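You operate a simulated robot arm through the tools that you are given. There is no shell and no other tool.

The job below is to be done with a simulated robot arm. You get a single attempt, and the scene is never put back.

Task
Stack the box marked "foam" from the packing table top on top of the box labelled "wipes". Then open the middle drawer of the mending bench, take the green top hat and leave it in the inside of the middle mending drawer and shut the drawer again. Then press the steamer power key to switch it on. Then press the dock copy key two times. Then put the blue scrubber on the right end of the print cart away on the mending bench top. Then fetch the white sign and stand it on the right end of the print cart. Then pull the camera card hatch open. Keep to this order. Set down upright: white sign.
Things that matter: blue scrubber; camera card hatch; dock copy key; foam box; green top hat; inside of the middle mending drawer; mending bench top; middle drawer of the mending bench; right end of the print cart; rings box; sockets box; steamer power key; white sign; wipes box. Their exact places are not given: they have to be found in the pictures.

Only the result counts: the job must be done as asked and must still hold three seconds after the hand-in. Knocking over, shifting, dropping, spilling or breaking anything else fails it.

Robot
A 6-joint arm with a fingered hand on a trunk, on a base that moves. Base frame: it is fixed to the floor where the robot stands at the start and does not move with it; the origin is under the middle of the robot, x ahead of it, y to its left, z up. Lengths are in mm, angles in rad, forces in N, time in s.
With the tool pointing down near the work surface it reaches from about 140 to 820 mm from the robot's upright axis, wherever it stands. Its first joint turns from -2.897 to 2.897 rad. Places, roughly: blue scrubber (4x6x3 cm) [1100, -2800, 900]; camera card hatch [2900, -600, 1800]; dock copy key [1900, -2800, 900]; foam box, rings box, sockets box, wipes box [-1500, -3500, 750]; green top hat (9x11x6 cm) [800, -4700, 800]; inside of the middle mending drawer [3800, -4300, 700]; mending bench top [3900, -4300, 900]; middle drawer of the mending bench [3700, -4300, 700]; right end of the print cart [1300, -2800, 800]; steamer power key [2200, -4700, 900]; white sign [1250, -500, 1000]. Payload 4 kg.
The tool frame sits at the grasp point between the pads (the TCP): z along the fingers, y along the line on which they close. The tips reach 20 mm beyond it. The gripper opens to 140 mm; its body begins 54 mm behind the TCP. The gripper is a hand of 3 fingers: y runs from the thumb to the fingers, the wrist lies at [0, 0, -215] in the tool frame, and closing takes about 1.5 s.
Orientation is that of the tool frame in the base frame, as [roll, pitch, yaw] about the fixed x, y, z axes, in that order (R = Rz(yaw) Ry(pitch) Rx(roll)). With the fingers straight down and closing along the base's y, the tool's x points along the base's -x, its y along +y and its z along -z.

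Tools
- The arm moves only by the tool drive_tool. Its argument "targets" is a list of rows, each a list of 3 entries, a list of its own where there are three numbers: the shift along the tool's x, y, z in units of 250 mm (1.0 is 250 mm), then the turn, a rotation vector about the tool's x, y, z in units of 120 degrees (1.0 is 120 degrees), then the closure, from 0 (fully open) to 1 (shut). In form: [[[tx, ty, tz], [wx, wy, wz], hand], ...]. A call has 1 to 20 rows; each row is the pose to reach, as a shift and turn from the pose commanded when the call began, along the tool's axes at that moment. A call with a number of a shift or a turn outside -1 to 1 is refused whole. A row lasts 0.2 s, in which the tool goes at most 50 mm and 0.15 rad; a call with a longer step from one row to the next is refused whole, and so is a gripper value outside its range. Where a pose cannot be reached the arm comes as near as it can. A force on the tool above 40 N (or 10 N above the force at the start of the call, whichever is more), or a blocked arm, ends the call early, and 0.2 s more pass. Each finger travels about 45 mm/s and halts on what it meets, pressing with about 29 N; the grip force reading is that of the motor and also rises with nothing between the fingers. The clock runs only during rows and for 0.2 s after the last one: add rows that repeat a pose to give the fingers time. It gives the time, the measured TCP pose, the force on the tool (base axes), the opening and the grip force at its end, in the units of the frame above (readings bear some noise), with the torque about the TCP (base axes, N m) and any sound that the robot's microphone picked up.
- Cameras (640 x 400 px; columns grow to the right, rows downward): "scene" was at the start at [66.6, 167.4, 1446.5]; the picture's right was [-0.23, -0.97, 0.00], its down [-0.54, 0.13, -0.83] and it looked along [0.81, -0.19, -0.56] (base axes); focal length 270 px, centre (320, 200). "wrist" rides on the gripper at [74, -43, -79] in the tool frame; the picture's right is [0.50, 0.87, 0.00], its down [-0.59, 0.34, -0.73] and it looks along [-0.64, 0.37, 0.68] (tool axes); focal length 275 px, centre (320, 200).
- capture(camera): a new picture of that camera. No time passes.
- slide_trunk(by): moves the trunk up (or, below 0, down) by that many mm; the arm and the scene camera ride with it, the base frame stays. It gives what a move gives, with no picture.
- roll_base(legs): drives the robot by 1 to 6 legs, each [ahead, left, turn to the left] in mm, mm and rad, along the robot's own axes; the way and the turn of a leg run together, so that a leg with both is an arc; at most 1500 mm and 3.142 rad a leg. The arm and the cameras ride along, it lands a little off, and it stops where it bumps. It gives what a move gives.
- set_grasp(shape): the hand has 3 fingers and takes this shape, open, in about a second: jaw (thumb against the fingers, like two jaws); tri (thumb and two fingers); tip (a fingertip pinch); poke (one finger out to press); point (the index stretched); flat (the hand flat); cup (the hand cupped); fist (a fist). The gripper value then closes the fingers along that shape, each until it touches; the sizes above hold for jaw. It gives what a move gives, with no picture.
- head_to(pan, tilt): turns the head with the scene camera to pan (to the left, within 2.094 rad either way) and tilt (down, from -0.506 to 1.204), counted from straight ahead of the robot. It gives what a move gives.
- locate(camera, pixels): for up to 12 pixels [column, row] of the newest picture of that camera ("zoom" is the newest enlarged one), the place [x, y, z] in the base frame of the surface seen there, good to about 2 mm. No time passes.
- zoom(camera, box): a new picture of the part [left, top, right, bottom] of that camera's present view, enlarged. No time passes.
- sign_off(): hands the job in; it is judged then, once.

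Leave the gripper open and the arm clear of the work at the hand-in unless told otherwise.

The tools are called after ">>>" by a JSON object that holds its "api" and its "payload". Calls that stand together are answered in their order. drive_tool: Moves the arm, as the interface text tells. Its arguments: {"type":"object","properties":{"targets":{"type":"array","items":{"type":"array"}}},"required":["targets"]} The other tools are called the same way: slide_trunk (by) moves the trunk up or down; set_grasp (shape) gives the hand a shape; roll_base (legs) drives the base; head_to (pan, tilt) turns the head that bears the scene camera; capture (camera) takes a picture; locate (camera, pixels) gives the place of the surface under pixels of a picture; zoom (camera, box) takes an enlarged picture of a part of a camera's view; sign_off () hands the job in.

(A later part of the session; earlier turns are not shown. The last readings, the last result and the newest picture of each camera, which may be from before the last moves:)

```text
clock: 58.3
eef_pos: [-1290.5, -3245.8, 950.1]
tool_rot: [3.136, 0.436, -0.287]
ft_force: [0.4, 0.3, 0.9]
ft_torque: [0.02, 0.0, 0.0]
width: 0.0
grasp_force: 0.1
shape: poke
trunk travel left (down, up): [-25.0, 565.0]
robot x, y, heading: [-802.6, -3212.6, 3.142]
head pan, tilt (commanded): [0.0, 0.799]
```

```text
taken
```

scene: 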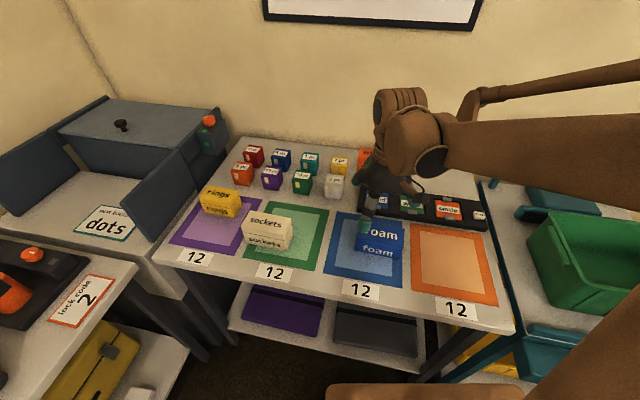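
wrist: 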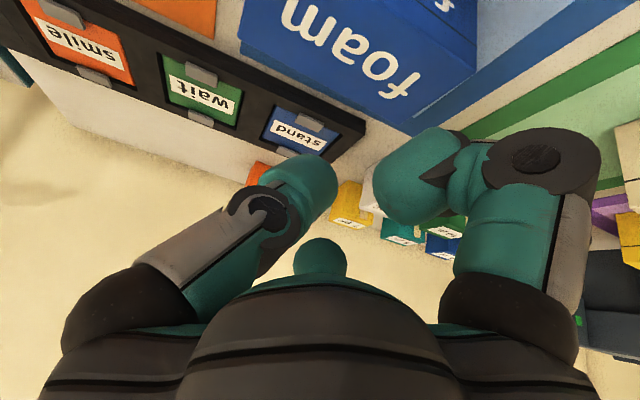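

Open shapes look identical; I test how "tip" closes.

>>> {"api": "set_grasp", "payload": {"shape": "tip"}}

>>> {"api": "drive_tool", "payload": {"targets": [[[0, 0, 0], [0, 0, 0], 0.5], [[0, 0, 0], [0, 0, 0], 0.85], [[0, 0, 0], [0, 0, 0], 0.85], [[0, 0, 0], [0, 0, 0], 0.85], [[0, 0, 0], [0, 0, 0], 0.85], [[0, 0, 0], [0, 0, 0], 0.85], [[0, 0, 0], [0, 0, 0], 0.85]]}}

>>> {"api": "capture", "payload": {"camera": "wrist"}}

>>> {"api": "set_grasp", "payload": {"shape": "tri"}}

>>> {"api": "drive_tool", "payload": {"targets": [[[0, 0, 0], [0, 0, 0], 0.5], [[0, 0, 0], [0, 0, 0], 0.85], [[0, 0, 0], [0, 0, 0], 0.85], [[0, 0, 0], [0, 0, 0], 0.85], [[0, 0, 0], [0, 0, 0], 0.85], [[0, 0, 0], [0, 0, 0], 0.85], [[0, 0, 0], [0, 0, 0], 0.85]]}}

>>> {"api": "capture", "payload": {"camera": "wrist"}}

```text
clock: 59.2
eef_pos: [-1289.5, -3246.3, 950.3]
tool_rot: [3.135, 0.435, -0.285]
ft_force: [0.3, 0.2, 1.0]
ft_torque: [0.01, 0.01, -0.02]
width: 140.0
grasp_force: 0.1
shape: tip
trunk travel left (down, up): [-25.0, 565.0]
robot x, y, heading: [-802.3, -3216.4, 3.136]
head pan, tilt (commanded): [0.0, 0.799]
```

```text
clock: 60.8
eef_pos: [-1290.1, -3245.2, 950.7]
tool_rot: [3.135, 0.437, -0.286]
ft_force: [0.4, -0.3, -0.1]
ft_torque: [-0.03, -0.02, -0.01]
width: 21.2
grasp_force: 0.1
shape: tip
trunk travel left (down, up): [-25.0, 565.0]
robot x, y, heading: [-800.5, -3218.4, 3.142]
head pan, tilt (commanded): [0.0, 0.799]
```

```text
taken
```

wrist: 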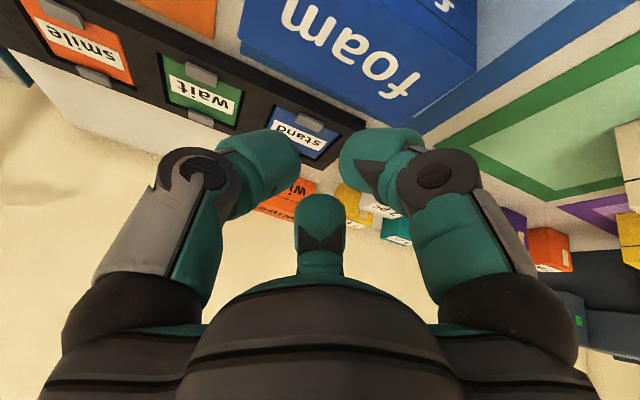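

```text
clock: 61.7
eef_pos: [-1290.0, -3244.7, 949.5]
tool_rot: [3.135, 0.437, -0.286]
ft_force: [0.3, -0.9, -0.3]
ft_torque: [0.02, -0.01, -0.01]
width: 140.1
grasp_force: 0.0
shape: tri
trunk travel left (down, up): [-25.0, 565.0]
robot x, y, heading: [-803.9, -3213.9, 3.138]
head pan, tilt (commanded): [0.0, 0.799]
```

```text
clock: 63.3
eef_pos: [-1289.5, -3246.2, 950.6]
tool_rot: [3.134, 0.437, -0.286]
ft_force: [0.0, 0.5, -0.2]
ft_torque: [0.01, -0.02, 0.01]
width: 21.1
grasp_force: 0.0
shape: tri
trunk travel left (down, up): [-25.0, 565.0]
robot x, y, heading: [-801.0, -3218.3, 3.139]
head pan, tilt (commanded): [0.0, 0.799]
```

```text
taken
```

wrist: 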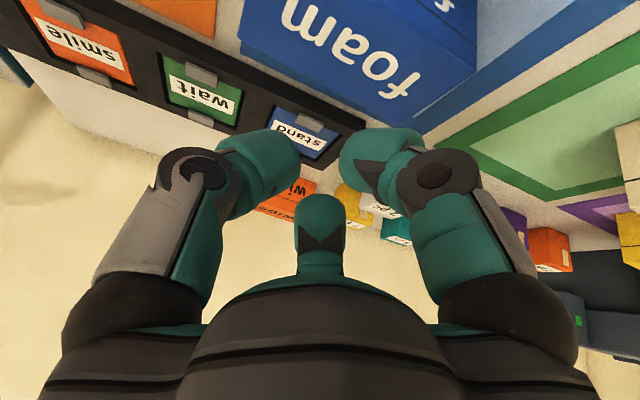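

All grasp shapes close radially (three fingers at 120°). I'll grip the foam with the thumb on its right end and two fingers on the long faces, tool nearly vertical. First I test whether a vertical tool reaches over the wipes box: un-tilt and rise.

>>> {"api": "set_grasp", "payload": {"shape": "jaw"}}

>>> {"api": "drive_tool", "payload": {"targets": [[[-0.03, 0, -0.06], [0, 0.052, 0], 0], [[-0.06, 0, -0.12], [0, 0.104, 0], 0], [[-0.085, 0, -0.181], [0, 0.156, 0], 0], [[-0.085, 0, -0.181], [0, 0.208, 0], 0], [[-0.085, 0, -0.181], [0, 0.208, 0], 0]]}}

```text
clock: 64.2
eef_pos: [-1289.9, -3244.7, 950.0]
tool_rot: [3.135, 0.436, -0.286]
ft_force: [-0.5, -0.5, -1.0]
ft_torque: [-0.03, -0.01, 0.01]
width: 139.9
grasp_force: 0.0
shape: jaw
trunk travel left (down, up): [-25.0, 565.0]
robot x, y, heading: [-798.9, -3215.6, 3.138]
head pan, tilt (commanded): [0.0, 0.799]
```

```text
clock: 65.4
eef_pos: [-1291.2, -3245.8, 1002.2]
tool_rot: [3.134, -0.001, -0.282]
ft_force: [-0.3, -1.2, 0.4]
ft_torque: [-0.04, -0.01, -0.01]
width: 140.0
grasp_force: 0.1
shape: jaw
trunk travel left (down, up): [-25.0, 565.0]
robot x, y, heading: [-801.1, -3216.6, 3.142]
head pan, tilt (commanded): [0.0, 0.799]
```

Now test: move over the wipes at z≈970 with yaw 0.

>>> {"api": "drive_tool", "payload": {"targets": [[[-0.157, 0.024, 0.013], [0, 0, -0.022], 0], [[-0.314, 0.048, 0.027], [0, 0, -0.045], 0], [[-0.47, 0.072, 0.04], [0, 0, -0.067], 0], [[-0.627, 0.095, 0.053], [0, 0, -0.09], 0], [[-0.784, 0.119, 0.067], [0, 0, -0.112], 0], [[-0.941, 0.143, 0.08], [0, 0, -0.135], 0], [[-0.941, 0.143, 0.08], [0, 0, -0.135], 0]]}}

>>> {"api": "drive_tool", "payload": {"targets": [[[-0.16, -0.02, 0.016], [0, 0, 0], 0], [[-0.32, -0.04, 0.032], [0, 0, 0], 0], [[-0.472, -0.06, 0.048], [0, 0, 0], 0], [[-0.472, -0.06, 0.048], [0, 0, 0], 0]]}}

>>> {"api": "capture", "payload": {"camera": "wrist"}}

>>> {"api": "capture", "payload": {"camera": "scene"}}

```text
clock: 67.0
eef_pos: [-1527.3, -3213.9, 980.8]
tool_rot: [3.136, 0.001, 0.0]
ft_force: [-0.8, 0.9, 0.0]
ft_torque: [0.01, -0.04, 0.0]
width: 140.0
grasp_force: 0.1
shape: jaw
trunk travel left (down, up): [-25.0, 565.0]
robot x, y, heading: [-800.8, -3217.8, 3.142]
head pan, tilt (commanded): [0.0, 0.799]
```

```text
clock: 68.0
eef_pos: [-1616.1, -3199.4, 962.9]
tool_rot: [3.137, 0.003, 0.0]
ft_force: [0.0, -0.6, -0.1]
ft_torque: [-0.01, 0.0, -0.03]
width: 139.9
grasp_force: 0.1
shape: jaw
out of reach, approached as far as the arm can: row 3, 4
trunk travel left (down, up): [-25.0, 565.0]
robot x, y, heading: [-803.9, -3217.6, 3.137]
head pan, tilt (commanded): [0.0, 0.799]
```

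```text
taken
```

wrist: 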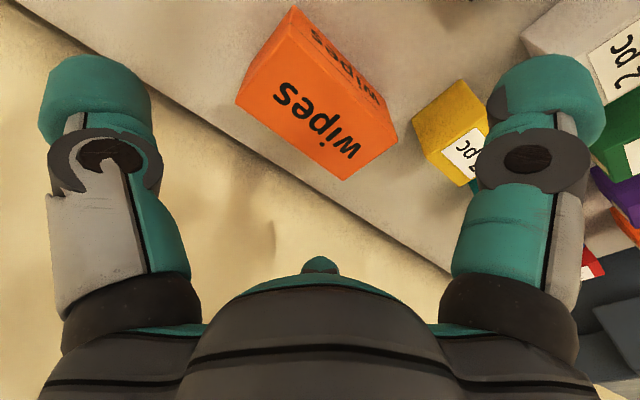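

```text
taken
```

scene: 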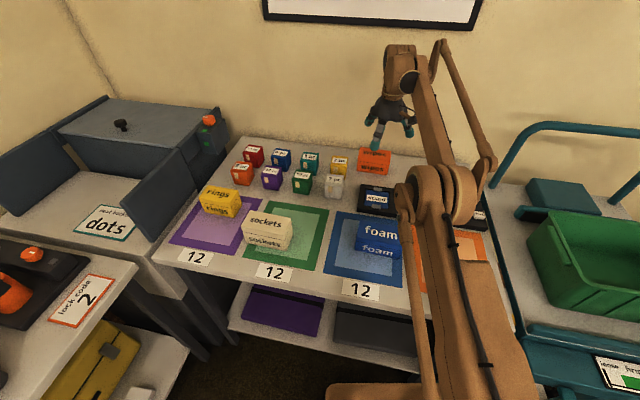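

Vertical reach ends at x≈-1616, so I'll use a ~10° forward tilt (adds ~37 mm). From this close view I measure the wipes box.

>>> {"api": "locate", "payload": {"camera": "wrist", "pixels": [[240, 98], [290, 140], [342, 176], [392, 140], [295, 45], [350, 90], [310, 40], [345, 70], [382, 115], [380, 150], [420, 250], [300, 180]]}}

```text
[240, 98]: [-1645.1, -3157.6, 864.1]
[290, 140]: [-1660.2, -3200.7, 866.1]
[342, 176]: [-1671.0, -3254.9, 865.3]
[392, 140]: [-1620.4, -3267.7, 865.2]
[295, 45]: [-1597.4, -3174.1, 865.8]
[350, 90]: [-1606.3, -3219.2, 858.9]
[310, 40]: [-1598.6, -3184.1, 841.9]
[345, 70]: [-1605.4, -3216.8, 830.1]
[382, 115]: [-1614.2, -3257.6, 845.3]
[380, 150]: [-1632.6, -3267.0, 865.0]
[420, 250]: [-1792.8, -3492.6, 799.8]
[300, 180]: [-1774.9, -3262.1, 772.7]
```

Wipes centre ≈(-1631,-3207), yaw ≈13°, top 865. I go back toward the foam box.

>>> {"api": "drive_tool", "payload": {"targets": [[[0.18, 0, 0], [0, 0, 0.02], 0], [[0.36, 0, 0], [0, 0, 0.05], 0], [[0.54, 0.02, 0], [0, 0, 0.08], 0], [[0.72, 0.04, 0], [0, 0, 0.11], 0], [[0.9, 0.06, 0], [0, 0, 0.135], 0], [[0.9, 0.06, 0], [0, 0, 0.1375], 0], [[0.9, 0.06, 0], [0, 0, 0.1375], 0]]}}

```text
clock: 69.6
eef_pos: [-1391.1, -3216.2, 963.2]
tool_rot: [3.136, 0.001, -0.29]
ft_force: [-0.4, -0.6, 0.8]
ft_torque: [0.02, -0.01, -0.03]
width: 140.1
grasp_force: 0.0
shape: jaw
trunk travel left (down, up): [-25.0, 565.0]
robot x, y, heading: [-801.9, -3217.1, 3.141]
head pan, tilt (commanded): [0.0, 0.799]
```

>>> {"api": "drive_tool", "payload": {"targets": [[[0.139, -0.029, 0], [0, -0.02, 0], 0], [[0.278, -0.058, 0], [0, -0.04, 0], 0], [[0.417, -0.086, 0], [0, -0.058, 0], 0], [[0.417, -0.086, 0], [0, -0.058, 0], 0]]}}

>>> {"api": "capture", "payload": {"camera": "wrist"}}

```text
clock: 70.6
eef_pos: [-1284.8, -3224.4, 963.0]
tool_rot: [3.136, 0.123, -0.289]
ft_force: [0.1, -0.2, -0.7]
ft_torque: [0.02, -0.01, 0.01]
width: 140.0
grasp_force: 0.1
shape: jaw
trunk travel left (down, up): [-25.0, 565.0]
robot x, y, heading: [-803.2, -3214.0, 3.144]
head pan, tilt (commanded): [0.0, 0.799]
```

```text
taken
```

wrist: 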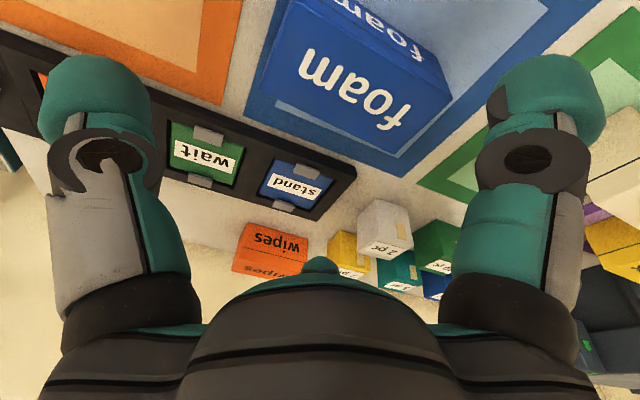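

I pre-close slightly (0.2) for clearance to the "stand" panel and descend so the TCP is at z≈837.

>>> {"api": "drive_tool", "payload": {"targets": [[[0.0, 0, 0], [0, 0, 0], 0.1], [[0.012, 0, 0.1], [0, 0, 0], 0.2], [[0.025, 0, 0.2], [0, 0, 0], 0.2], [[0.037, 0, 0.3], [0, 0, 0], 0.2], [[0.037, 0, 0.3], [0, 0, 0], 0.2]]}}

>>> {"api": "capture", "payload": {"camera": "wrist"}}

>>> {"api": "zoom", "payload": {"camera": "scene", "box": [320, 150, 460, 280]}}

```text
clock: 71.8
eef_pos: [-1284.5, -3224.2, 887.9]
tool_rot: [3.136, 0.121, -0.289]
ft_force: [-0.1, -0.4, -0.2]
ft_torque: [0.0, -0.02, 0.0]
width: 112.4
grasp_force: 0.0
shape: jaw
trunk travel left (down, up): [-25.0, 565.0]
robot x, y, heading: [-804.3, -3213.7, 3.143]
head pan, tilt (commanded): [0.0, 0.799]
```

```text
taken
```

wrist: 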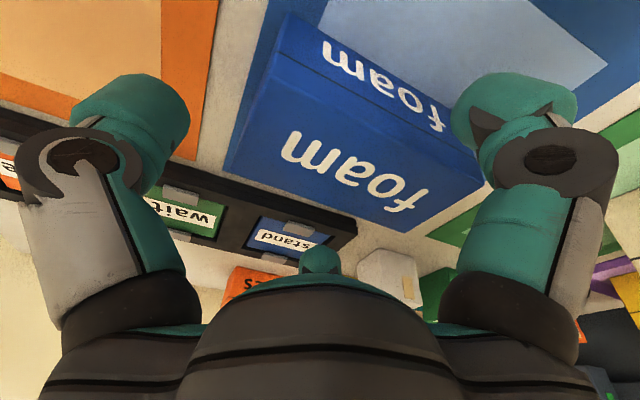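

```text
3.08 times, centred on (390, 215) of scene
```

zoom: 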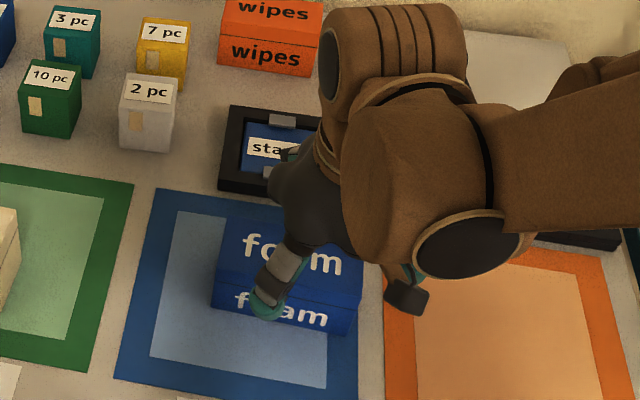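

I check finger tip places once more before going down.

>>> {"api": "locate", "payload": {"camera": "wrist", "pixels": [[470, 115], [500, 95], [540, 90], [180, 120], [150, 110], [320, 258], [482, 182], [228, 165], [400, 230]]}}

>>> {"api": "locate", "payload": {"camera": "zoom", "pixels": [[265, 305], [270, 318], [285, 300], [258, 300]]}}

```text
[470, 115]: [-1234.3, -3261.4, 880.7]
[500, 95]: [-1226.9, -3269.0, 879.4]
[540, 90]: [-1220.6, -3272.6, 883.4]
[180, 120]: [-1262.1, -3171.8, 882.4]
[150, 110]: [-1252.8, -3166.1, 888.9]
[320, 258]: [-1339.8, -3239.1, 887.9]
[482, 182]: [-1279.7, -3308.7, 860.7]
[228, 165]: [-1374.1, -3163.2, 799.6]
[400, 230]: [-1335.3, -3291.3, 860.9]
```

```text
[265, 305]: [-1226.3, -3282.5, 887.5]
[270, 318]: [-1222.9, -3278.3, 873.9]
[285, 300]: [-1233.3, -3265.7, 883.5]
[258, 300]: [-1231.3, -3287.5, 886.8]
```

All fingers clear the box sides. I descend the last 51 mm and close on the box.

>>> {"api": "drive_tool", "payload": {"targets": [[[0.012, 0, 0.1], [0, 0, 0], 0.2], [[0.025, 0, 0.2025], [0, 0, 0], 0.2], [[0.025, 0, 0.2025], [0, 0, 0], 0.2], [[0.025, 0, 0.2025], [0, 0, 0], 0.5], [[0.025, 0, 0.2025], [0, 0, 0], 0.8], [[0.025, 0, 0.2025], [0, 0, 0], 1], [[0.025, 0, 0.2025], [0, 0, 0], 1], [[0.025, 0, 0.2025], [0, 0, 0], 1], [[0.025, 0, 0.2025], [0, 0, 0], 1], [[0.025, 0, 0.2025], [0, 0, 0], 1], [[0.025, 0, 0.2025], [0, 0, 0], 1]]}}

>>> {"api": "capture", "payload": {"camera": "wrist"}}

>>> {"api": "zoom", "payload": {"camera": "scene", "box": [320, 150, 460, 280]}}

```text
clock: 74.2
eef_pos: [-1284.7, -3224.5, 835.8]
tool_rot: [3.138, 0.12, -0.289]
ft_force: [-0.3, -0.4, -0.3]
ft_torque: [0.02, 0.0, 0.0]
width: 66.8
grasp_force: 29.1
shape: jaw
trunk travel left (down, up): [-25.0, 565.0]
robot x, y, heading: [-802.8, -3216.1, 3.144]
head pan, tilt (commanded): [0.0, 0.799]
```

```text
taken
```

wrist: 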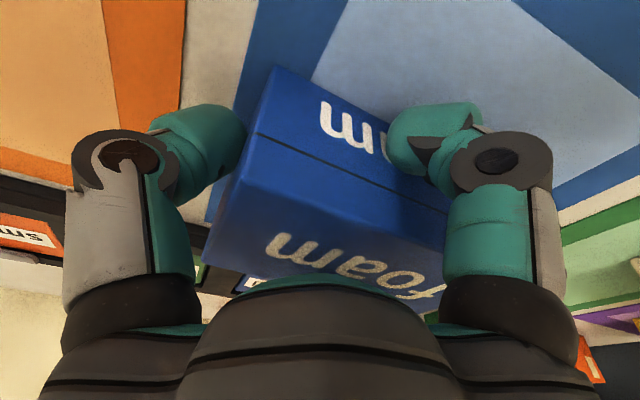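

```text
3.08 times, centred on (390, 215) of scene
```

zoom: 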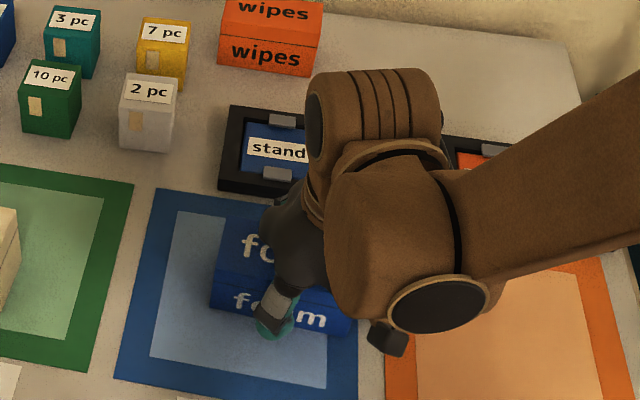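

Grip force 29 N at width 66.8; the box is held. I lift 40 mm and check.

>>> {"api": "drive_tool", "payload": {"targets": [[[-0.01, 0, -0.04], [0, 0, 0], 1], [[-0.015, 0, -0.1], [0, 0, 0], 1], [[-0.02, 0, -0.16], [0, 0, 0], 1], [[-0.02, 0, -0.16], [0, 0, 0], 1]]}}

>>> {"api": "capture", "payload": {"camera": "wrist"}}

>>> {"api": "zoom", "payload": {"camera": "scene", "box": [320, 150, 460, 280]}}

```text
clock: 75.2
eef_pos: [-1285.3, -3224.5, 876.2]
tool_rot: [3.138, 0.12, -0.291]
ft_force: [-0.2, 0.8, -1.8]
ft_torque: [0.05, 0.0, 0.01]
width: 66.4
grasp_force: 29.1
shape: jaw
trunk travel left (down, up): [-25.0, 565.0]
robot x, y, heading: [-802.8, -3220.8, 3.144]
head pan, tilt (commanded): [0.0, 0.799]
```

```text
taken
```

wrist: 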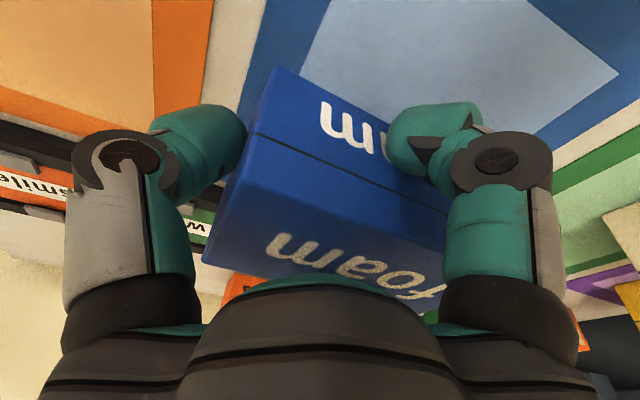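

```text
3.08 times, centred on (390, 215) of scene
```

zoom: 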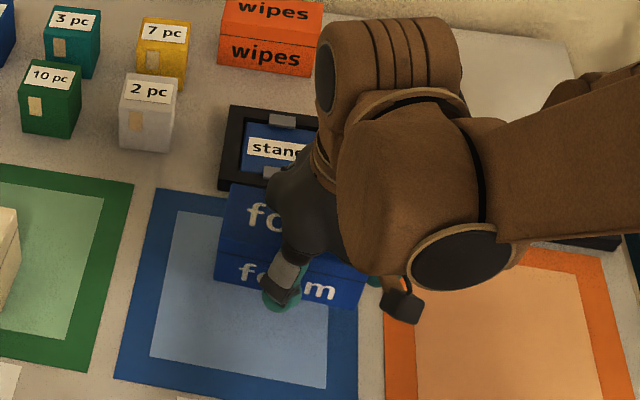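

The box is lifted and steady. I measure where it sits in the hand.

>>> {"api": "locate", "payload": {"camera": "wrist", "pixels": [[245, 160], [208, 255], [240, 175], [340, 195], [400, 220], [300, 100], [370, 130], [215, 235], [280, 75], [445, 240]]}}

```text
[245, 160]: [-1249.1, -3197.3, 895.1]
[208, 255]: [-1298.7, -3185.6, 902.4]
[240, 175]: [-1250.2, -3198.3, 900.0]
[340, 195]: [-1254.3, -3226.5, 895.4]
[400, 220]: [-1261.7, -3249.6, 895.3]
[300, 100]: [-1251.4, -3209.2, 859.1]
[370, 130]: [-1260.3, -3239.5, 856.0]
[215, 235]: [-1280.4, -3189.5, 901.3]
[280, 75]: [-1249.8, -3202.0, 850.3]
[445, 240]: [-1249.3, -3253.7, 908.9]
```

Box centre is offset (-3.7,-19.8) from TCP, yaw 14.7°, bottom 35 mm below TCP. I raise and move toward the wipes box.

>>> {"api": "drive_tool", "payload": {"targets": [[[-0.011, 0, -0.09], [0, 0, 0], 1], [[-0.022, 0, -0.18], [0, 0, 0], 1], [[-0.033, 0, -0.273], [0, 0, 0], 1], [[-0.144, 0.021, -0.26], [0, 0, -0.003], 1], [[-0.255, 0.042, -0.246], [0, 0, -0.006], 1], [[-0.367, 0.063, -0.233], [0, 0, -0.009], 1], [[-0.478, 0.084, -0.219], [0, 0, -0.012], 1], [[-0.589, 0.105, -0.206], [0, 0, -0.014], 1], [[-0.7, 0.126, -0.192], [0, 0, -0.014], 1], [[-0.7, 0.126, -0.192], [0, 0, -0.014], 1]]}}

```text
clock: 77.4
eef_pos: [-1455.3, -3206.2, 945.2]
tool_rot: [3.14, 0.12, -0.261]
ft_force: [-0.4, 0.2, -1.1]
ft_torque: [0.05, 0.01, -0.01]
width: 66.5
grasp_force: 29.1
shape: jaw
trunk travel left (down, up): [-25.0, 565.0]
robot x, y, heading: [-802.1, -3213.5, 3.139]
head pan, tilt (commanded): [0.0, 0.799]
```

>>> {"api": "drive_tool", "payload": {"targets": [[[-0.136, 0.021, 0.016], [0, 0, 0], 1], [[-0.271, 0.042, 0.033], [0, 0, 0], 1], [[-0.407, 0.063, 0.049], [0, 0, 0], 1], [[-0.542, 0.084, 0.066], [0, 0, 0], 1], [[-0.678, 0.105, 0.082], [0, 0, 0], 1], [[-0.678, 0.105, 0.082], [0, 0, 0], 1]]}}

>>> {"api": "capture", "payload": {"camera": "wrist"}}

>>> {"api": "capture", "payload": {"camera": "scene"}}

```text
clock: 78.8
eef_pos: [-1626.9, -3186.5, 944.6]
tool_rot: [3.141, 0.121, -0.259]
ft_force: [0.7, -0.7, -2.9]
ft_torque: [0.01, -0.02, 0.0]
width: 65.6
grasp_force: 28.8
shape: jaw
trunk travel left (down, up): [-25.0, 565.0]
robot x, y, heading: [-803.3, -3217.0, 3.141]
head pan, tilt (commanded): [0.0, 0.799]
```

```text
taken
```

wrist: 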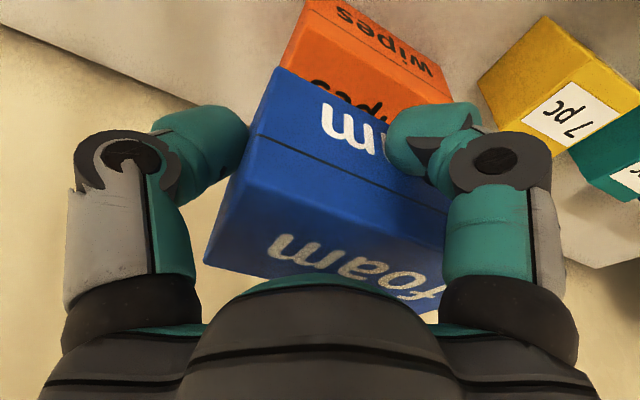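

```text
taken
```

scene: 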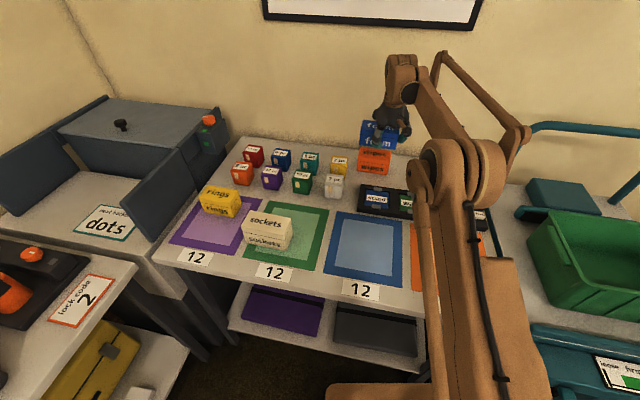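

I compare foam and wipes edges before lowering.

>>> {"api": "locate", "payload": {"camera": "wrist", "pixels": [[310, 40], [400, 65], [285, 62], [350, 75], [440, 75], [300, 110], [360, 150], [245, 165], [212, 250], [340, 195], [290, 45], [430, 100]]}}

>>> {"api": "zoom", "payload": {"camera": "scene", "box": [320, 100, 430, 190]}}

```text
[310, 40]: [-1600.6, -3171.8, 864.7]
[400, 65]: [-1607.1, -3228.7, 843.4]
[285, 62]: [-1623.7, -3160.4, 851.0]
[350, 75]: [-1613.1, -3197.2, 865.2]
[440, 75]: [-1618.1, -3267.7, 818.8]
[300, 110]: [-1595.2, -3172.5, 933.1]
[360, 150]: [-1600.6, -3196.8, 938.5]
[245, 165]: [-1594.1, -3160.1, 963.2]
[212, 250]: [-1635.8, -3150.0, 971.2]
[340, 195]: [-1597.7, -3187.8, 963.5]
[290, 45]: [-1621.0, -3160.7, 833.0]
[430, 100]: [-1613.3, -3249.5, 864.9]
```

```text
4.44 times, centred on (375, 145) of scene
```

zoom: 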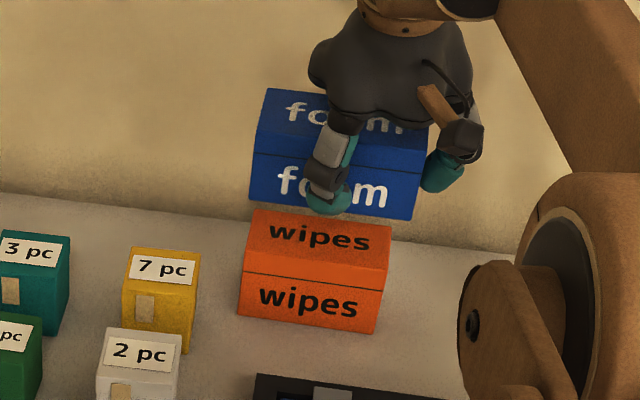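

Fronts are flush and the ends agree within about 3 mm. I lower 44 mm onto the wipes box.

>>> {"api": "drive_tool", "payload": {"targets": [[[0.005, 0, 0.04], [0, 0, 0], 1], [[0.01, 0, 0.08], [0, 0, 0], 1], [[0.015, 0, 0.12], [0, 0, 0], 1], [[0.019, 0, 0.155], [0, 0, 0], 1], [[0.021, 0, 0.175], [0, 0, 0], 1], [[0.021, 0, 0.175], [0, 0, 0], 1]]}}

>>> {"api": "zoom", "payload": {"camera": "scene", "box": [320, 100, 430, 190]}}

```text
clock: 80.2
eef_pos: [-1626.4, -3187.6, 900.9]
tool_rot: [3.138, 0.122, -0.26]
ft_force: [-0.6, 0.8, -1.5]
ft_torque: [0.04, -0.01, -0.05]
width: 66.0
grasp_force: 29.5
shape: jaw
trunk travel left (down, up): [-25.0, 565.0]
robot x, y, heading: [-801.8, -3216.8, 3.143]
head pan, tilt (commanded): [0.0, 0.799]
```

```text
4.44 times, centred on (375, 145) of scene
```

zoom: 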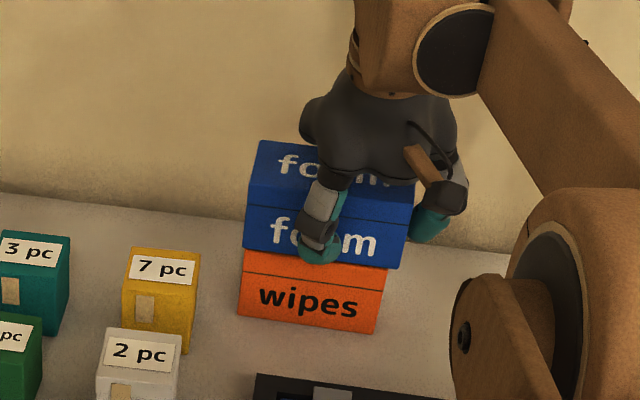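

Almost touching. I lower 1 mm per row and watch the force.

>>> {"api": "drive_tool", "payload": {"targets": [[[0.0005, 0, 0.004], [0, 0, 0], 1], [[0.001, 0, 0.008], [0, 0, 0], 1]]}}

```text
clock: 80.8
eef_pos: [-1626.9, -3187.9, 899.1]
tool_rot: [3.139, 0.121, -0.26]
ft_force: [-0.9, 0.2, -0.3]
ft_torque: [-0.09, -0.02, 0.01]
width: 66.0
grasp_force: 29.4
shape: jaw
trunk travel left (down, up): [-25.0, 565.0]
robot x, y, heading: [-801.7, -3212.5, 3.136]
head pan, tilt (commanded): [0.0, 0.799]
```

>>> {"api": "drive_tool", "payload": {"targets": [[[0.0005, 0, 0.004], [0, 0, 0], 1], [[0.0005, 0, 0.004], [0, 0, 0], 1]]}}

```text
clock: 81.4
eef_pos: [-1626.0, -3187.0, 899.8]
tool_rot: [3.139, 0.124, -0.26]
ft_force: [-0.3, -0.1, 7.3]
ft_torque: [-0.11, -0.18, -0.03]
width: 66.0
grasp_force: 28.9
shape: jaw
trunk travel left (down, up): [-25.0, 565.0]
robot x, y, heading: [-806.3, -3215.6, 3.142]
head pan, tilt (commanded): [0.0, 0.799]
```

Contact (7 N). I open the hand gently to about 0.3.

>>> {"api": "drive_tool", "payload": {"targets": [[[0, 0, 0], [0, 0, 0], 0.5], [[0, 0, 0], [0, 0, 0], 0.45], [[0, 0, 0], [0, 0, 0], 0.4], [[0, 0, 0], [0, 0, 0], 0.33], [[0, 0, 0], [0, 0, 0], 0.28], [[0, 0, 0], [0, 0, 0], 0.28], [[0, 0, 0], [0, 0, 0], 0.28]]}}

>>> {"api": "capture", "payload": {"camera": "wrist"}}

>>> {"api": "zoom", "payload": {"camera": "scene", "box": [320, 100, 430, 190]}}

```text
clock: 83.0
eef_pos: [-1627.3, -3188.8, 898.0]
tool_rot: [3.138, 0.121, -0.26]
ft_force: [-0.9, 0.5, 0.4]
ft_torque: [-0.01, -0.02, 0.0]
width: 100.2
grasp_force: 0.1
shape: jaw
trunk travel left (down, up): [-25.0, 565.0]
robot x, y, heading: [-801.2, -3214.9, 3.142]
head pan, tilt (commanded): [0.0, 0.799]
```

```text
taken
```

wrist: 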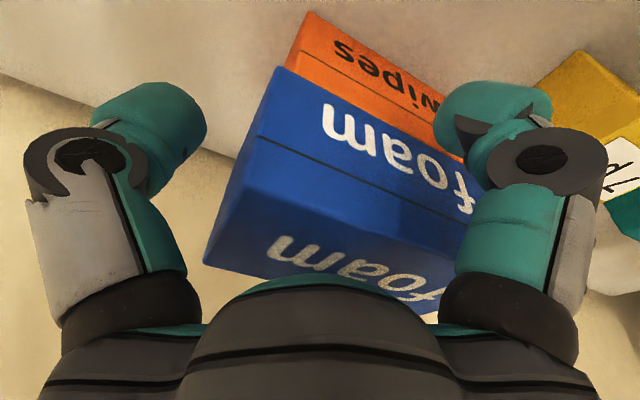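

```text
4.44 times, centred on (375, 145) of scene
```

zoom: 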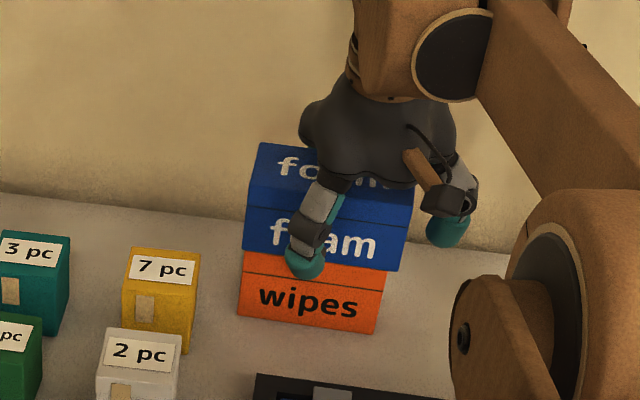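

Released; foam rests on wipes. I rise 110 mm straight up.

>>> {"api": "drive_tool", "payload": {"targets": [[[-0.01, 0, -0.08], [0, 0, 0], 0.28], [[-0.02, 0, -0.18], [0, 0, 0], 0.28], [[-0.036, 0, -0.3], [0, 0, 0], 0.28], [[-0.053, 0, -0.44], [0, 0, 0], 0.28], [[-0.053, 0, -0.44], [0, 0, 0], 0.28]]}}

>>> {"api": "capture", "payload": {"camera": "wrist"}}

>>> {"api": "zoom", "payload": {"camera": "scene", "box": [320, 100, 430, 190]}}

```text
clock: 84.2
eef_pos: [-1625.2, -3188.7, 1010.2]
tool_rot: [3.139, 0.123, -0.261]
ft_force: [0.4, 0.3, -1.0]
ft_torque: [0.01, 0.02, 0.0]
width: 100.6
grasp_force: 0.1
shape: jaw
trunk travel left (down, up): [-25.0, 565.0]
robot x, y, heading: [-802.5, -3214.2, 3.142]
head pan, tilt (commanded): [0.0, 0.799]
```

```text
taken
```

wrist: 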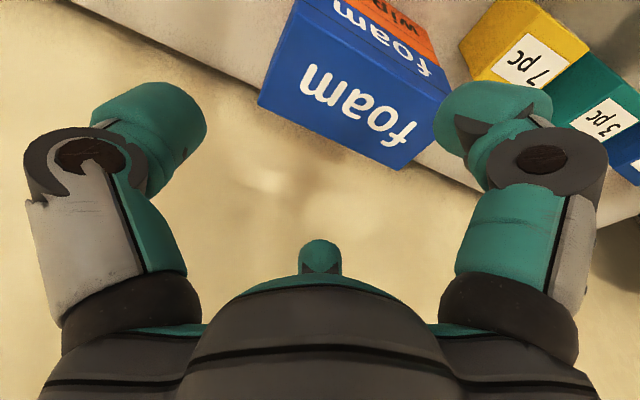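

```text
4.44 times, centred on (375, 145) of scene
```

zoom: 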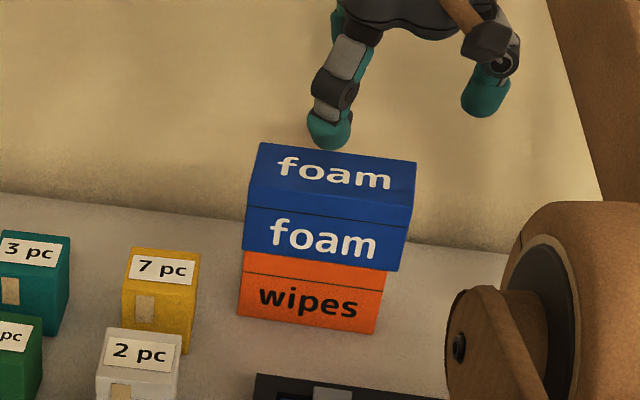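

Foam is stacked on wipes. Now I retract the arm toward the robot.

>>> {"api": "drive_tool", "payload": {"targets": [[[0.16, -0.04, -0.02], [0, 0.01, 0], 0.28], [[0.32, -0.08, -0.04], [0, 0.02, 0], 0.28], [[0.48, -0.12, -0.06], [0, 0.03, 0], 0.2], [[0.64, -0.16, -0.08], [0, 0.04, 0], 0.1], [[0.8, -0.2, -0.1], [0, 0.058, 0], 0], [[0.95, -0.24, -0.12], [0, 0.058, 0], 0], [[0.95, -0.24, -0.12], [0, 0.058, 0], 0]]}}

>>> {"api": "drive_tool", "payload": {"targets": [[[0.16, -0.04, -0.0], [0, 0.0, -0.02], 0], [[0.32, -0.08, -0.0], [0, 0.0, -0.04], 0], [[0.48, -0.12, -0.0], [0, 0.0, -0.06], 0], [[0.64, -0.16, -0.0], [0, 0.0, -0.08], 0], [[0.75, -0.2, -0.0], [0, 0.0, -0.1], 0], [[0.75, -0.2, 0], [0, 0, -0.124], 0], [[0.75, -0.2, 0], [0, 0, -0.124], 0]]}}

```text
clock: 85.8
eef_pos: [-1379.1, -3190.7, 1009.1]
tool_rot: [3.141, 0.001, -0.26]
ft_force: [1.0, 0.1, 0.3]
ft_torque: [-0.01, 0.02, -0.02]
width: 139.9
grasp_force: 0.1
shape: jaw
trunk travel left (down, up): [-25.0, 565.0]
robot x, y, heading: [-801.0, -3216.8, 3.144]
head pan, tilt (commanded): [0.0, 0.799]
```

```text
clock: 87.4
eef_pos: [-1185.9, -3189.8, 1010.0]
tool_rot: [-3.141, -0.001, 0.002]
ft_force: [0.4, -0.5, 0.2]
ft_torque: [0.0, -0.01, 0.02]
width: 139.8
grasp_force: 0.1
shape: jaw
trunk travel left (down, up): [-25.0, 565.0]
robot x, y, heading: [-804.9, -3215.2, 3.139]
head pan, tilt (commanded): [0.0, 0.799]
```

Arm is retracted. I back out to about (0,-3530) and turn around to face +x.

>>> {"api": "roll_base", "payload": {"legs": [[-800, 320, 0], [0, 0, -3.14]]}}

>>> {"api": "head_to", "payload": {"pan": 0.2, "tilt": 0.45}}

>>> {"api": "capture", "payload": {"camera": "scene"}}

>>> {"api": "head_to", "payload": {"pan": -0.6, "tilt": 0.45}}

>>> {"api": "capture", "payload": {"camera": "scene"}}

```text
clock: 99.2
eef_pos: [374.2, -3565.1, 1010.4]
tool_rot: [3.141, 0.001, 3.139]
ft_force: [0.2, 0.0, -0.5]
ft_torque: [0.03, -0.02, 0.04]
width: 139.7
grasp_force: 0.1
shape: jaw
trunk travel left (down, up): [-25.0, 565.0]
robot x, y, heading: [-7.6, -3538.7, -0.001]
head pan, tilt (commanded): [0.0, 0.799]
```

```text
clock: 100.1
eef_pos: [372.7, -3565.7, 1010.2]
tool_rot: [3.138, 0.0, 3.14]
ft_force: [-0.3, -0.2, 0.3]
ft_torque: [-0.01, 0.03, 0.02]
width: 139.9
grasp_force: 0.0
shape: jaw
trunk travel left (down, up): [-25.0, 565.0]
robot x, y, heading: [-9.1, -3539.7, -0.002]
head pan, tilt (commanded): [0.201, 0.45]
```

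```text
taken
```

scene: 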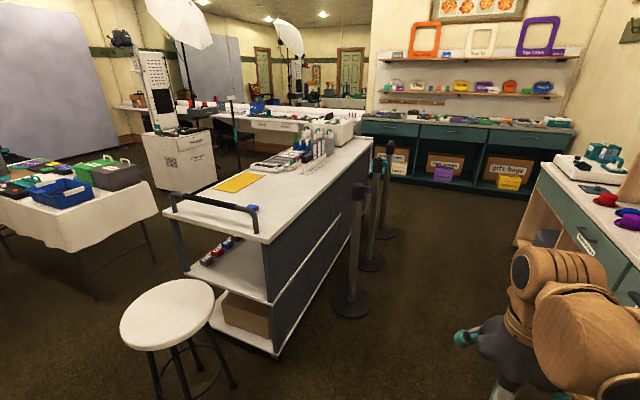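

```text
clock: 101.2
eef_pos: [373.3, -3566.0, 1011.0]
tool_rot: [3.14, 0.0, 3.14]
ft_force: [0.4, -0.5, -0.3]
ft_torque: [0.0, 0.01, 0.04]
width: 139.7
grasp_force: 0.0
shape: jaw
trunk travel left (down, up): [-25.0, 565.0]
robot x, y, heading: [-9.2, -3538.6, -0.002]
head pan, tilt (commanded): [-0.6, 0.45]
```

```text
taken
```

scene: 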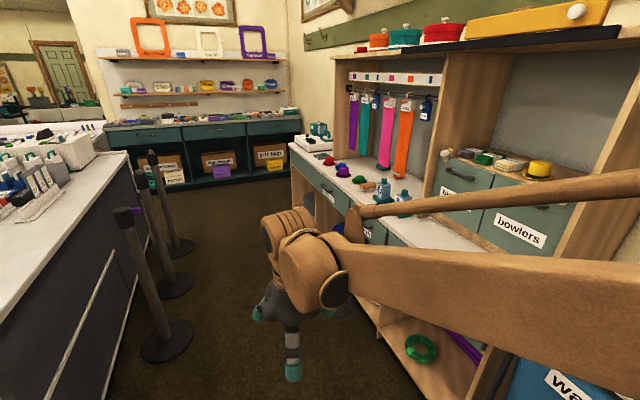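

I see the mending bench (three teal drawers) ahead, stanchion posts beside the print cart, and the hat bench on the right. I locate these.

>>> {"api": "locate", "payload": {"camera": "scene", "pixels": [[165, 345], [170, 290], [180, 250], [290, 160], [318, 238], [335, 165], [395, 190], [215, 135], [160, 200], [420, 350], [380, 340], [300, 140]]}}

>>> {"api": "zoom", "payload": {"camera": "scene", "box": [90, 80, 330, 230]}}

```text
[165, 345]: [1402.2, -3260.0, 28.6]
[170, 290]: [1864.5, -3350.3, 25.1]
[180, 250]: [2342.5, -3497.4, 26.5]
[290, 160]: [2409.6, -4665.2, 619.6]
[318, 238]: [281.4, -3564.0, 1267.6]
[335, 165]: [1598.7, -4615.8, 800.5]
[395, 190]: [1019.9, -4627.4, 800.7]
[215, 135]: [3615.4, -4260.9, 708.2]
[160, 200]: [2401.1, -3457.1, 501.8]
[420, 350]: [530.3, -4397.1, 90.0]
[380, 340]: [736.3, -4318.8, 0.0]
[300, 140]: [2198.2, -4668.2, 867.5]
```

```text
2.67 times, centred on (210, 155) of scene
```

zoom: 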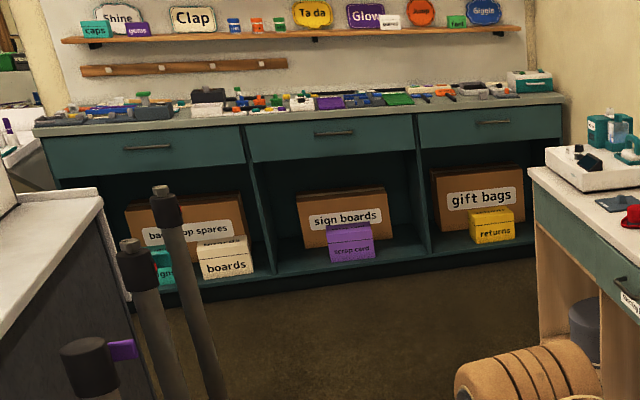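

I measure the passage between the posts and the hat bench more exactly.

>>> {"api": "locate", "payload": {"camera": "scene", "pixels": [[192, 345], [192, 285], [193, 247], [140, 350], [290, 190], [300, 200], [302, 180], [330, 190], [366, 232], [315, 200], [170, 370], [305, 152]]}}

>>> {"api": "zoom", "payload": {"camera": "scene", "box": [90, 180, 330, 380]}}

```text
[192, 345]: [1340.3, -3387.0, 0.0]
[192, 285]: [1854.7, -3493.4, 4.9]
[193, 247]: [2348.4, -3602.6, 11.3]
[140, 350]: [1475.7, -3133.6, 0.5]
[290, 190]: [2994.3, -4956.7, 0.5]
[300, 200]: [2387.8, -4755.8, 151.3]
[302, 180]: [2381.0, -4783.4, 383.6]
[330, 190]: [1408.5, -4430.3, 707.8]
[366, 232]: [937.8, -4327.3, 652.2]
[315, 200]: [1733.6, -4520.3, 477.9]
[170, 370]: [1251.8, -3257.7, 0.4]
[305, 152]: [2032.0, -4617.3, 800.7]
```

```text
2.00 times, centred on (210, 280) of scene
```

zoom: 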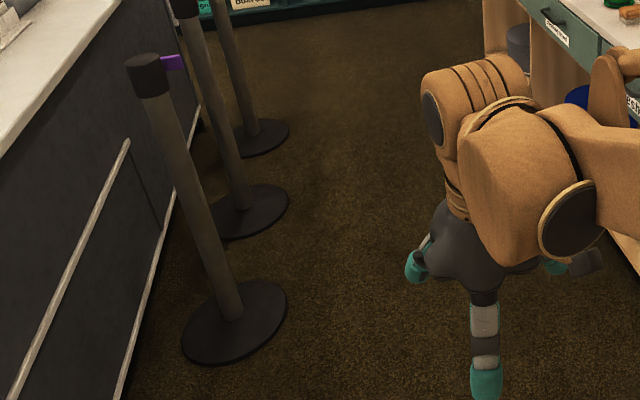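

The room is rotated about -13° in my frame. The corridor between posts and hat bench is about 1 m wide. I turn -0.225 and drive along it.

>>> {"api": "roll_base", "payload": {"legs": [[0, 0, -0.225], [1400, 0, 0], [1000, 0, 0]]}}

>>> {"api": "head_to", "payload": {"pan": 0.0, "tilt": 0.45}}

>>> {"api": "capture", "payload": {"camera": "scene"}}

```text
clock: 113.9
eef_pos: [2713.6, -4197.3, 1010.2]
tool_rot: [3.139, 0.0, 2.911]
ft_force: [-0.4, 1.0, -0.4]
ft_torque: [-0.01, -0.03, 0.01]
width: 139.9
grasp_force: 0.1
shape: jaw
trunk travel left (down, up): [-25.0, 565.0]
robot x, y, heading: [2342.6, -4084.0, -0.227]
head pan, tilt (commanded): [-0.6, 0.45]
```

```text
clock: 114.9
eef_pos: [2713.9, -4196.9, 1010.5]
tool_rot: [3.141, 0.001, 2.912]
ft_force: [0.7, 0.4, 0.5]
ft_torque: [-0.03, 0.03, 0.03]
width: 139.9
grasp_force: 0.1
shape: jaw
trunk travel left (down, up): [-25.0, 565.0]
robot x, y, heading: [2344.0, -4084.4, -0.234]
head pan, tilt (commanded): [0.0, 0.45]
```

```text
taken
```

scene: 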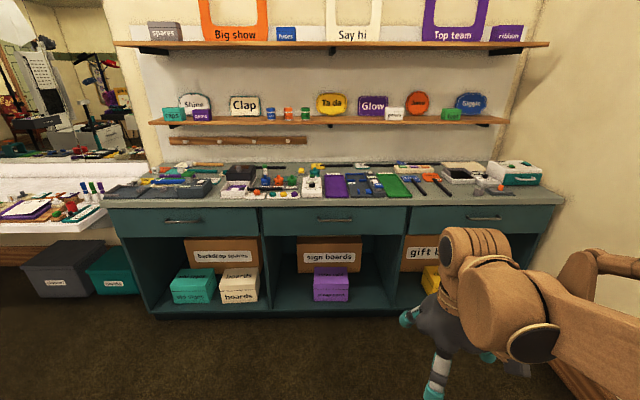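

The mending bench is ahead; middle drawer handle at about (330,219). I locate drawer and handle points and bench-top free areas.

>>> {"api": "locate", "payload": {"camera": "scene", "pixels": [[318, 219], [349, 219], [335, 224], [262, 210], [408, 210], [335, 235], [335, 208], [265, 232], [406, 232], [335, 200], [210, 310], [480, 217]]}}

>>> {"api": "zoom", "payload": {"camera": "scene", "box": [240, 150, 430, 270]}}

```text
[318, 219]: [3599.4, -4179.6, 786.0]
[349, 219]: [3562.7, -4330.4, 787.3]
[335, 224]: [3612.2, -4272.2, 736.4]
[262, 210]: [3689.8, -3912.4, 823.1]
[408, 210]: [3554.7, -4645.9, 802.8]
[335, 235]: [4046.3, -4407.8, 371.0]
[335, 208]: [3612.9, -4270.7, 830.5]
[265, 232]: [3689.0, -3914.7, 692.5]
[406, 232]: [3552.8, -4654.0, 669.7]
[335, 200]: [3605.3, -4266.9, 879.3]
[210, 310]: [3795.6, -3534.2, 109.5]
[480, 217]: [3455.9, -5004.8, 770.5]
```

```text
3.33 times, centred on (335, 210) of scene
```

zoom: 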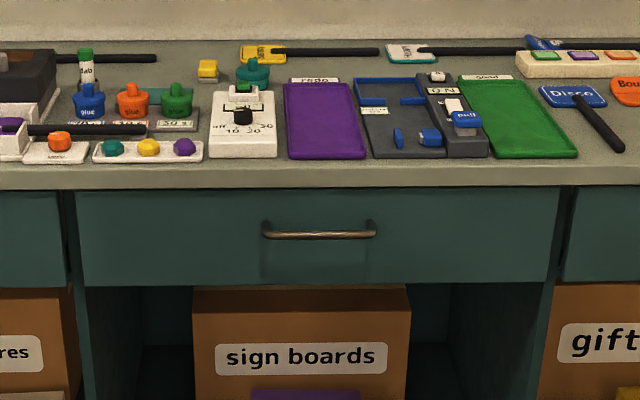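

Handle: ends (3599,-4180) and (3563,-4330) at z≈787, bar about 35 mm off the drawer face. I drive so that the handle is centred ~620 mm in front of the robot axis.

>>> {"api": "roll_base", "payload": {"legs": [[610, 120, 0]]}}

>>> {"api": "head_to", "payload": {"pan": 0.0, "tilt": 0.75}}

>>> {"api": "capture", "payload": {"camera": "scene"}}

```text
clock: 118.3
eef_pos: [3332.2, -4216.5, 1010.0]
tool_rot: [3.141, 0.001, 2.915]
ft_force: [0.0, 0.6, -0.8]
ft_torque: [-0.01, 0.0, -0.01]
width: 139.9
grasp_force: 0.1
shape: jaw
trunk travel left (down, up): [-25.0, 565.0]
robot x, y, heading: [2961.9, -4107.1, -0.231]
head pan, tilt (commanded): [0.0, 0.45]
```

```text
clock: 119.1
eef_pos: [3333.2, -4216.2, 1011.6]
tool_rot: [3.14, -0.001, 2.914]
ft_force: [-0.3, -0.2, 0.1]
ft_torque: [-0.04, 0.05, 0.0]
width: 140.2
grasp_force: 0.1
shape: jaw
trunk travel left (down, up): [-25.0, 565.0]
robot x, y, heading: [2963.5, -4105.3, -0.229]
head pan, tilt (commanded): [0.0, 0.75]
```

```text
taken
```

scene: 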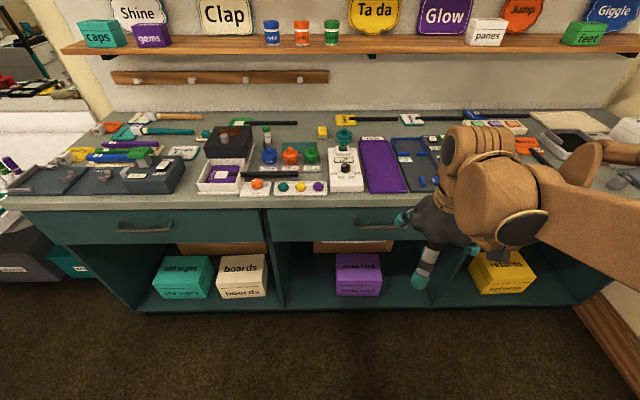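

>>> {"api": "zoom", "payload": {"camera": "scene", "box": [280, 180, 480, 290]}}

>>> {"api": "locate", "payload": {"camera": "scene", "pixels": [[358, 226], [375, 227], [392, 226], [330, 230], [330, 240], [330, 215], [330, 208], [145, 229], [118, 230], [172, 228]]}}

```text
3.20 times, centred on (380, 235) of scene
```

zoom: 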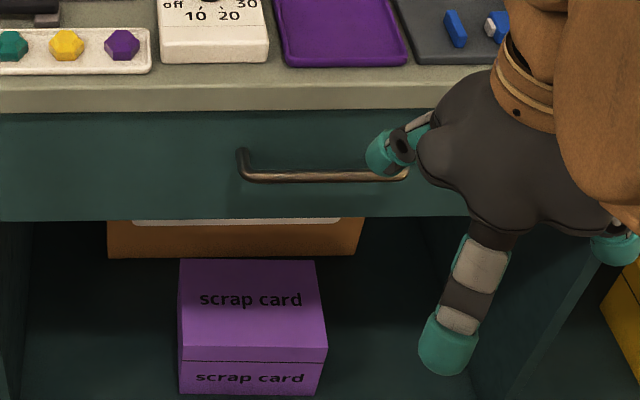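

```text
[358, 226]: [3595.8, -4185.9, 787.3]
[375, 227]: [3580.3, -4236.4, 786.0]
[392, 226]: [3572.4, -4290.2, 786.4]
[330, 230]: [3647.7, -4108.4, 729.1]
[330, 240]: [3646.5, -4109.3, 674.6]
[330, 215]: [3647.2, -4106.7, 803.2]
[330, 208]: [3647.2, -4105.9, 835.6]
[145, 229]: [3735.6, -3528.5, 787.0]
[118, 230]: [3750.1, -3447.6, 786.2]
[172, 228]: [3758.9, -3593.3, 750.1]
```

The handle is centred ahead (forward ≈643 mm from axis). I now turn the hand to point horizontally forward with the thumb below (rotation 120° about (-1,-1,1)), while moving to forward 520, z≈930.

>>> {"api": "drive_tool", "payload": {"targets": [[[-0.039, 0.005, 0.023], [-0.041, -0.041, 0.041], 0], [[-0.077, 0.011, 0.046], [-0.082, -0.082, 0.082], 0], [[-0.116, 0.016, 0.069], [-0.123, -0.123, 0.123], 0], [[-0.154, 0.022, 0.093], [-0.164, -0.164, 0.164], 0], [[-0.193, 0.027, 0.116], [-0.205, -0.205, 0.205], 0], [[-0.231, 0.033, 0.139], [-0.246, -0.246, 0.246], 0], [[-0.27, 0.038, 0.162], [-0.287, -0.287, 0.287], 0], [[-0.309, 0.043, 0.185], [-0.328, -0.328, 0.328], 0], [[-0.347, 0.049, 0.208], [-0.369, -0.369, 0.369], 0], [[-0.386, 0.054, 0.231], [-0.41, -0.41, 0.41], 0], [[-0.424, 0.06, 0.255], [-0.451, -0.451, 0.451], 0], [[-0.463, 0.065, 0.278], [-0.492, -0.492, 0.492], 0], [[-0.501, 0.071, 0.301], [-0.533, -0.533, 0.533], 0], [[-0.54, 0.076, 0.324], [-0.577, -0.577, 0.577], 0], [[-0.54, 0.076, 0.324], [-0.577, -0.577, 0.577], 0]]}}

>>> {"api": "capture", "payload": {"camera": "scene"}}

>>> {"api": "capture", "payload": {"camera": "wrist"}}

```text
refused: row 14 steps farther than a row can; nothing moved
```

```text
taken
```

scene: 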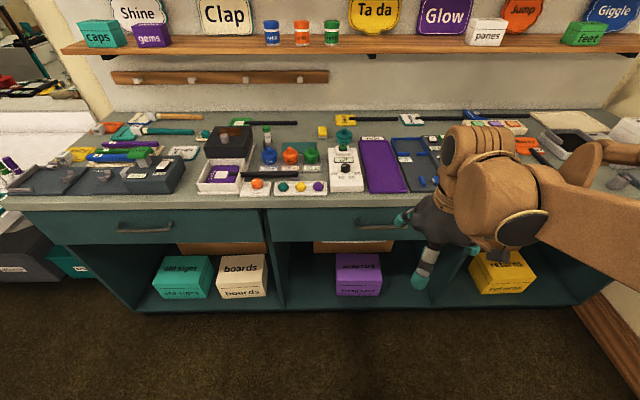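

```text
taken
```

wrist: 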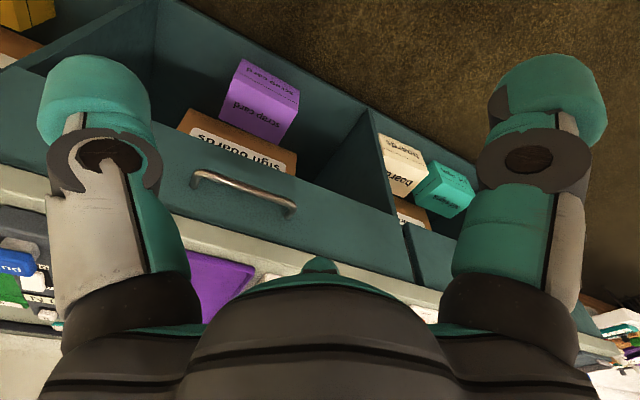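

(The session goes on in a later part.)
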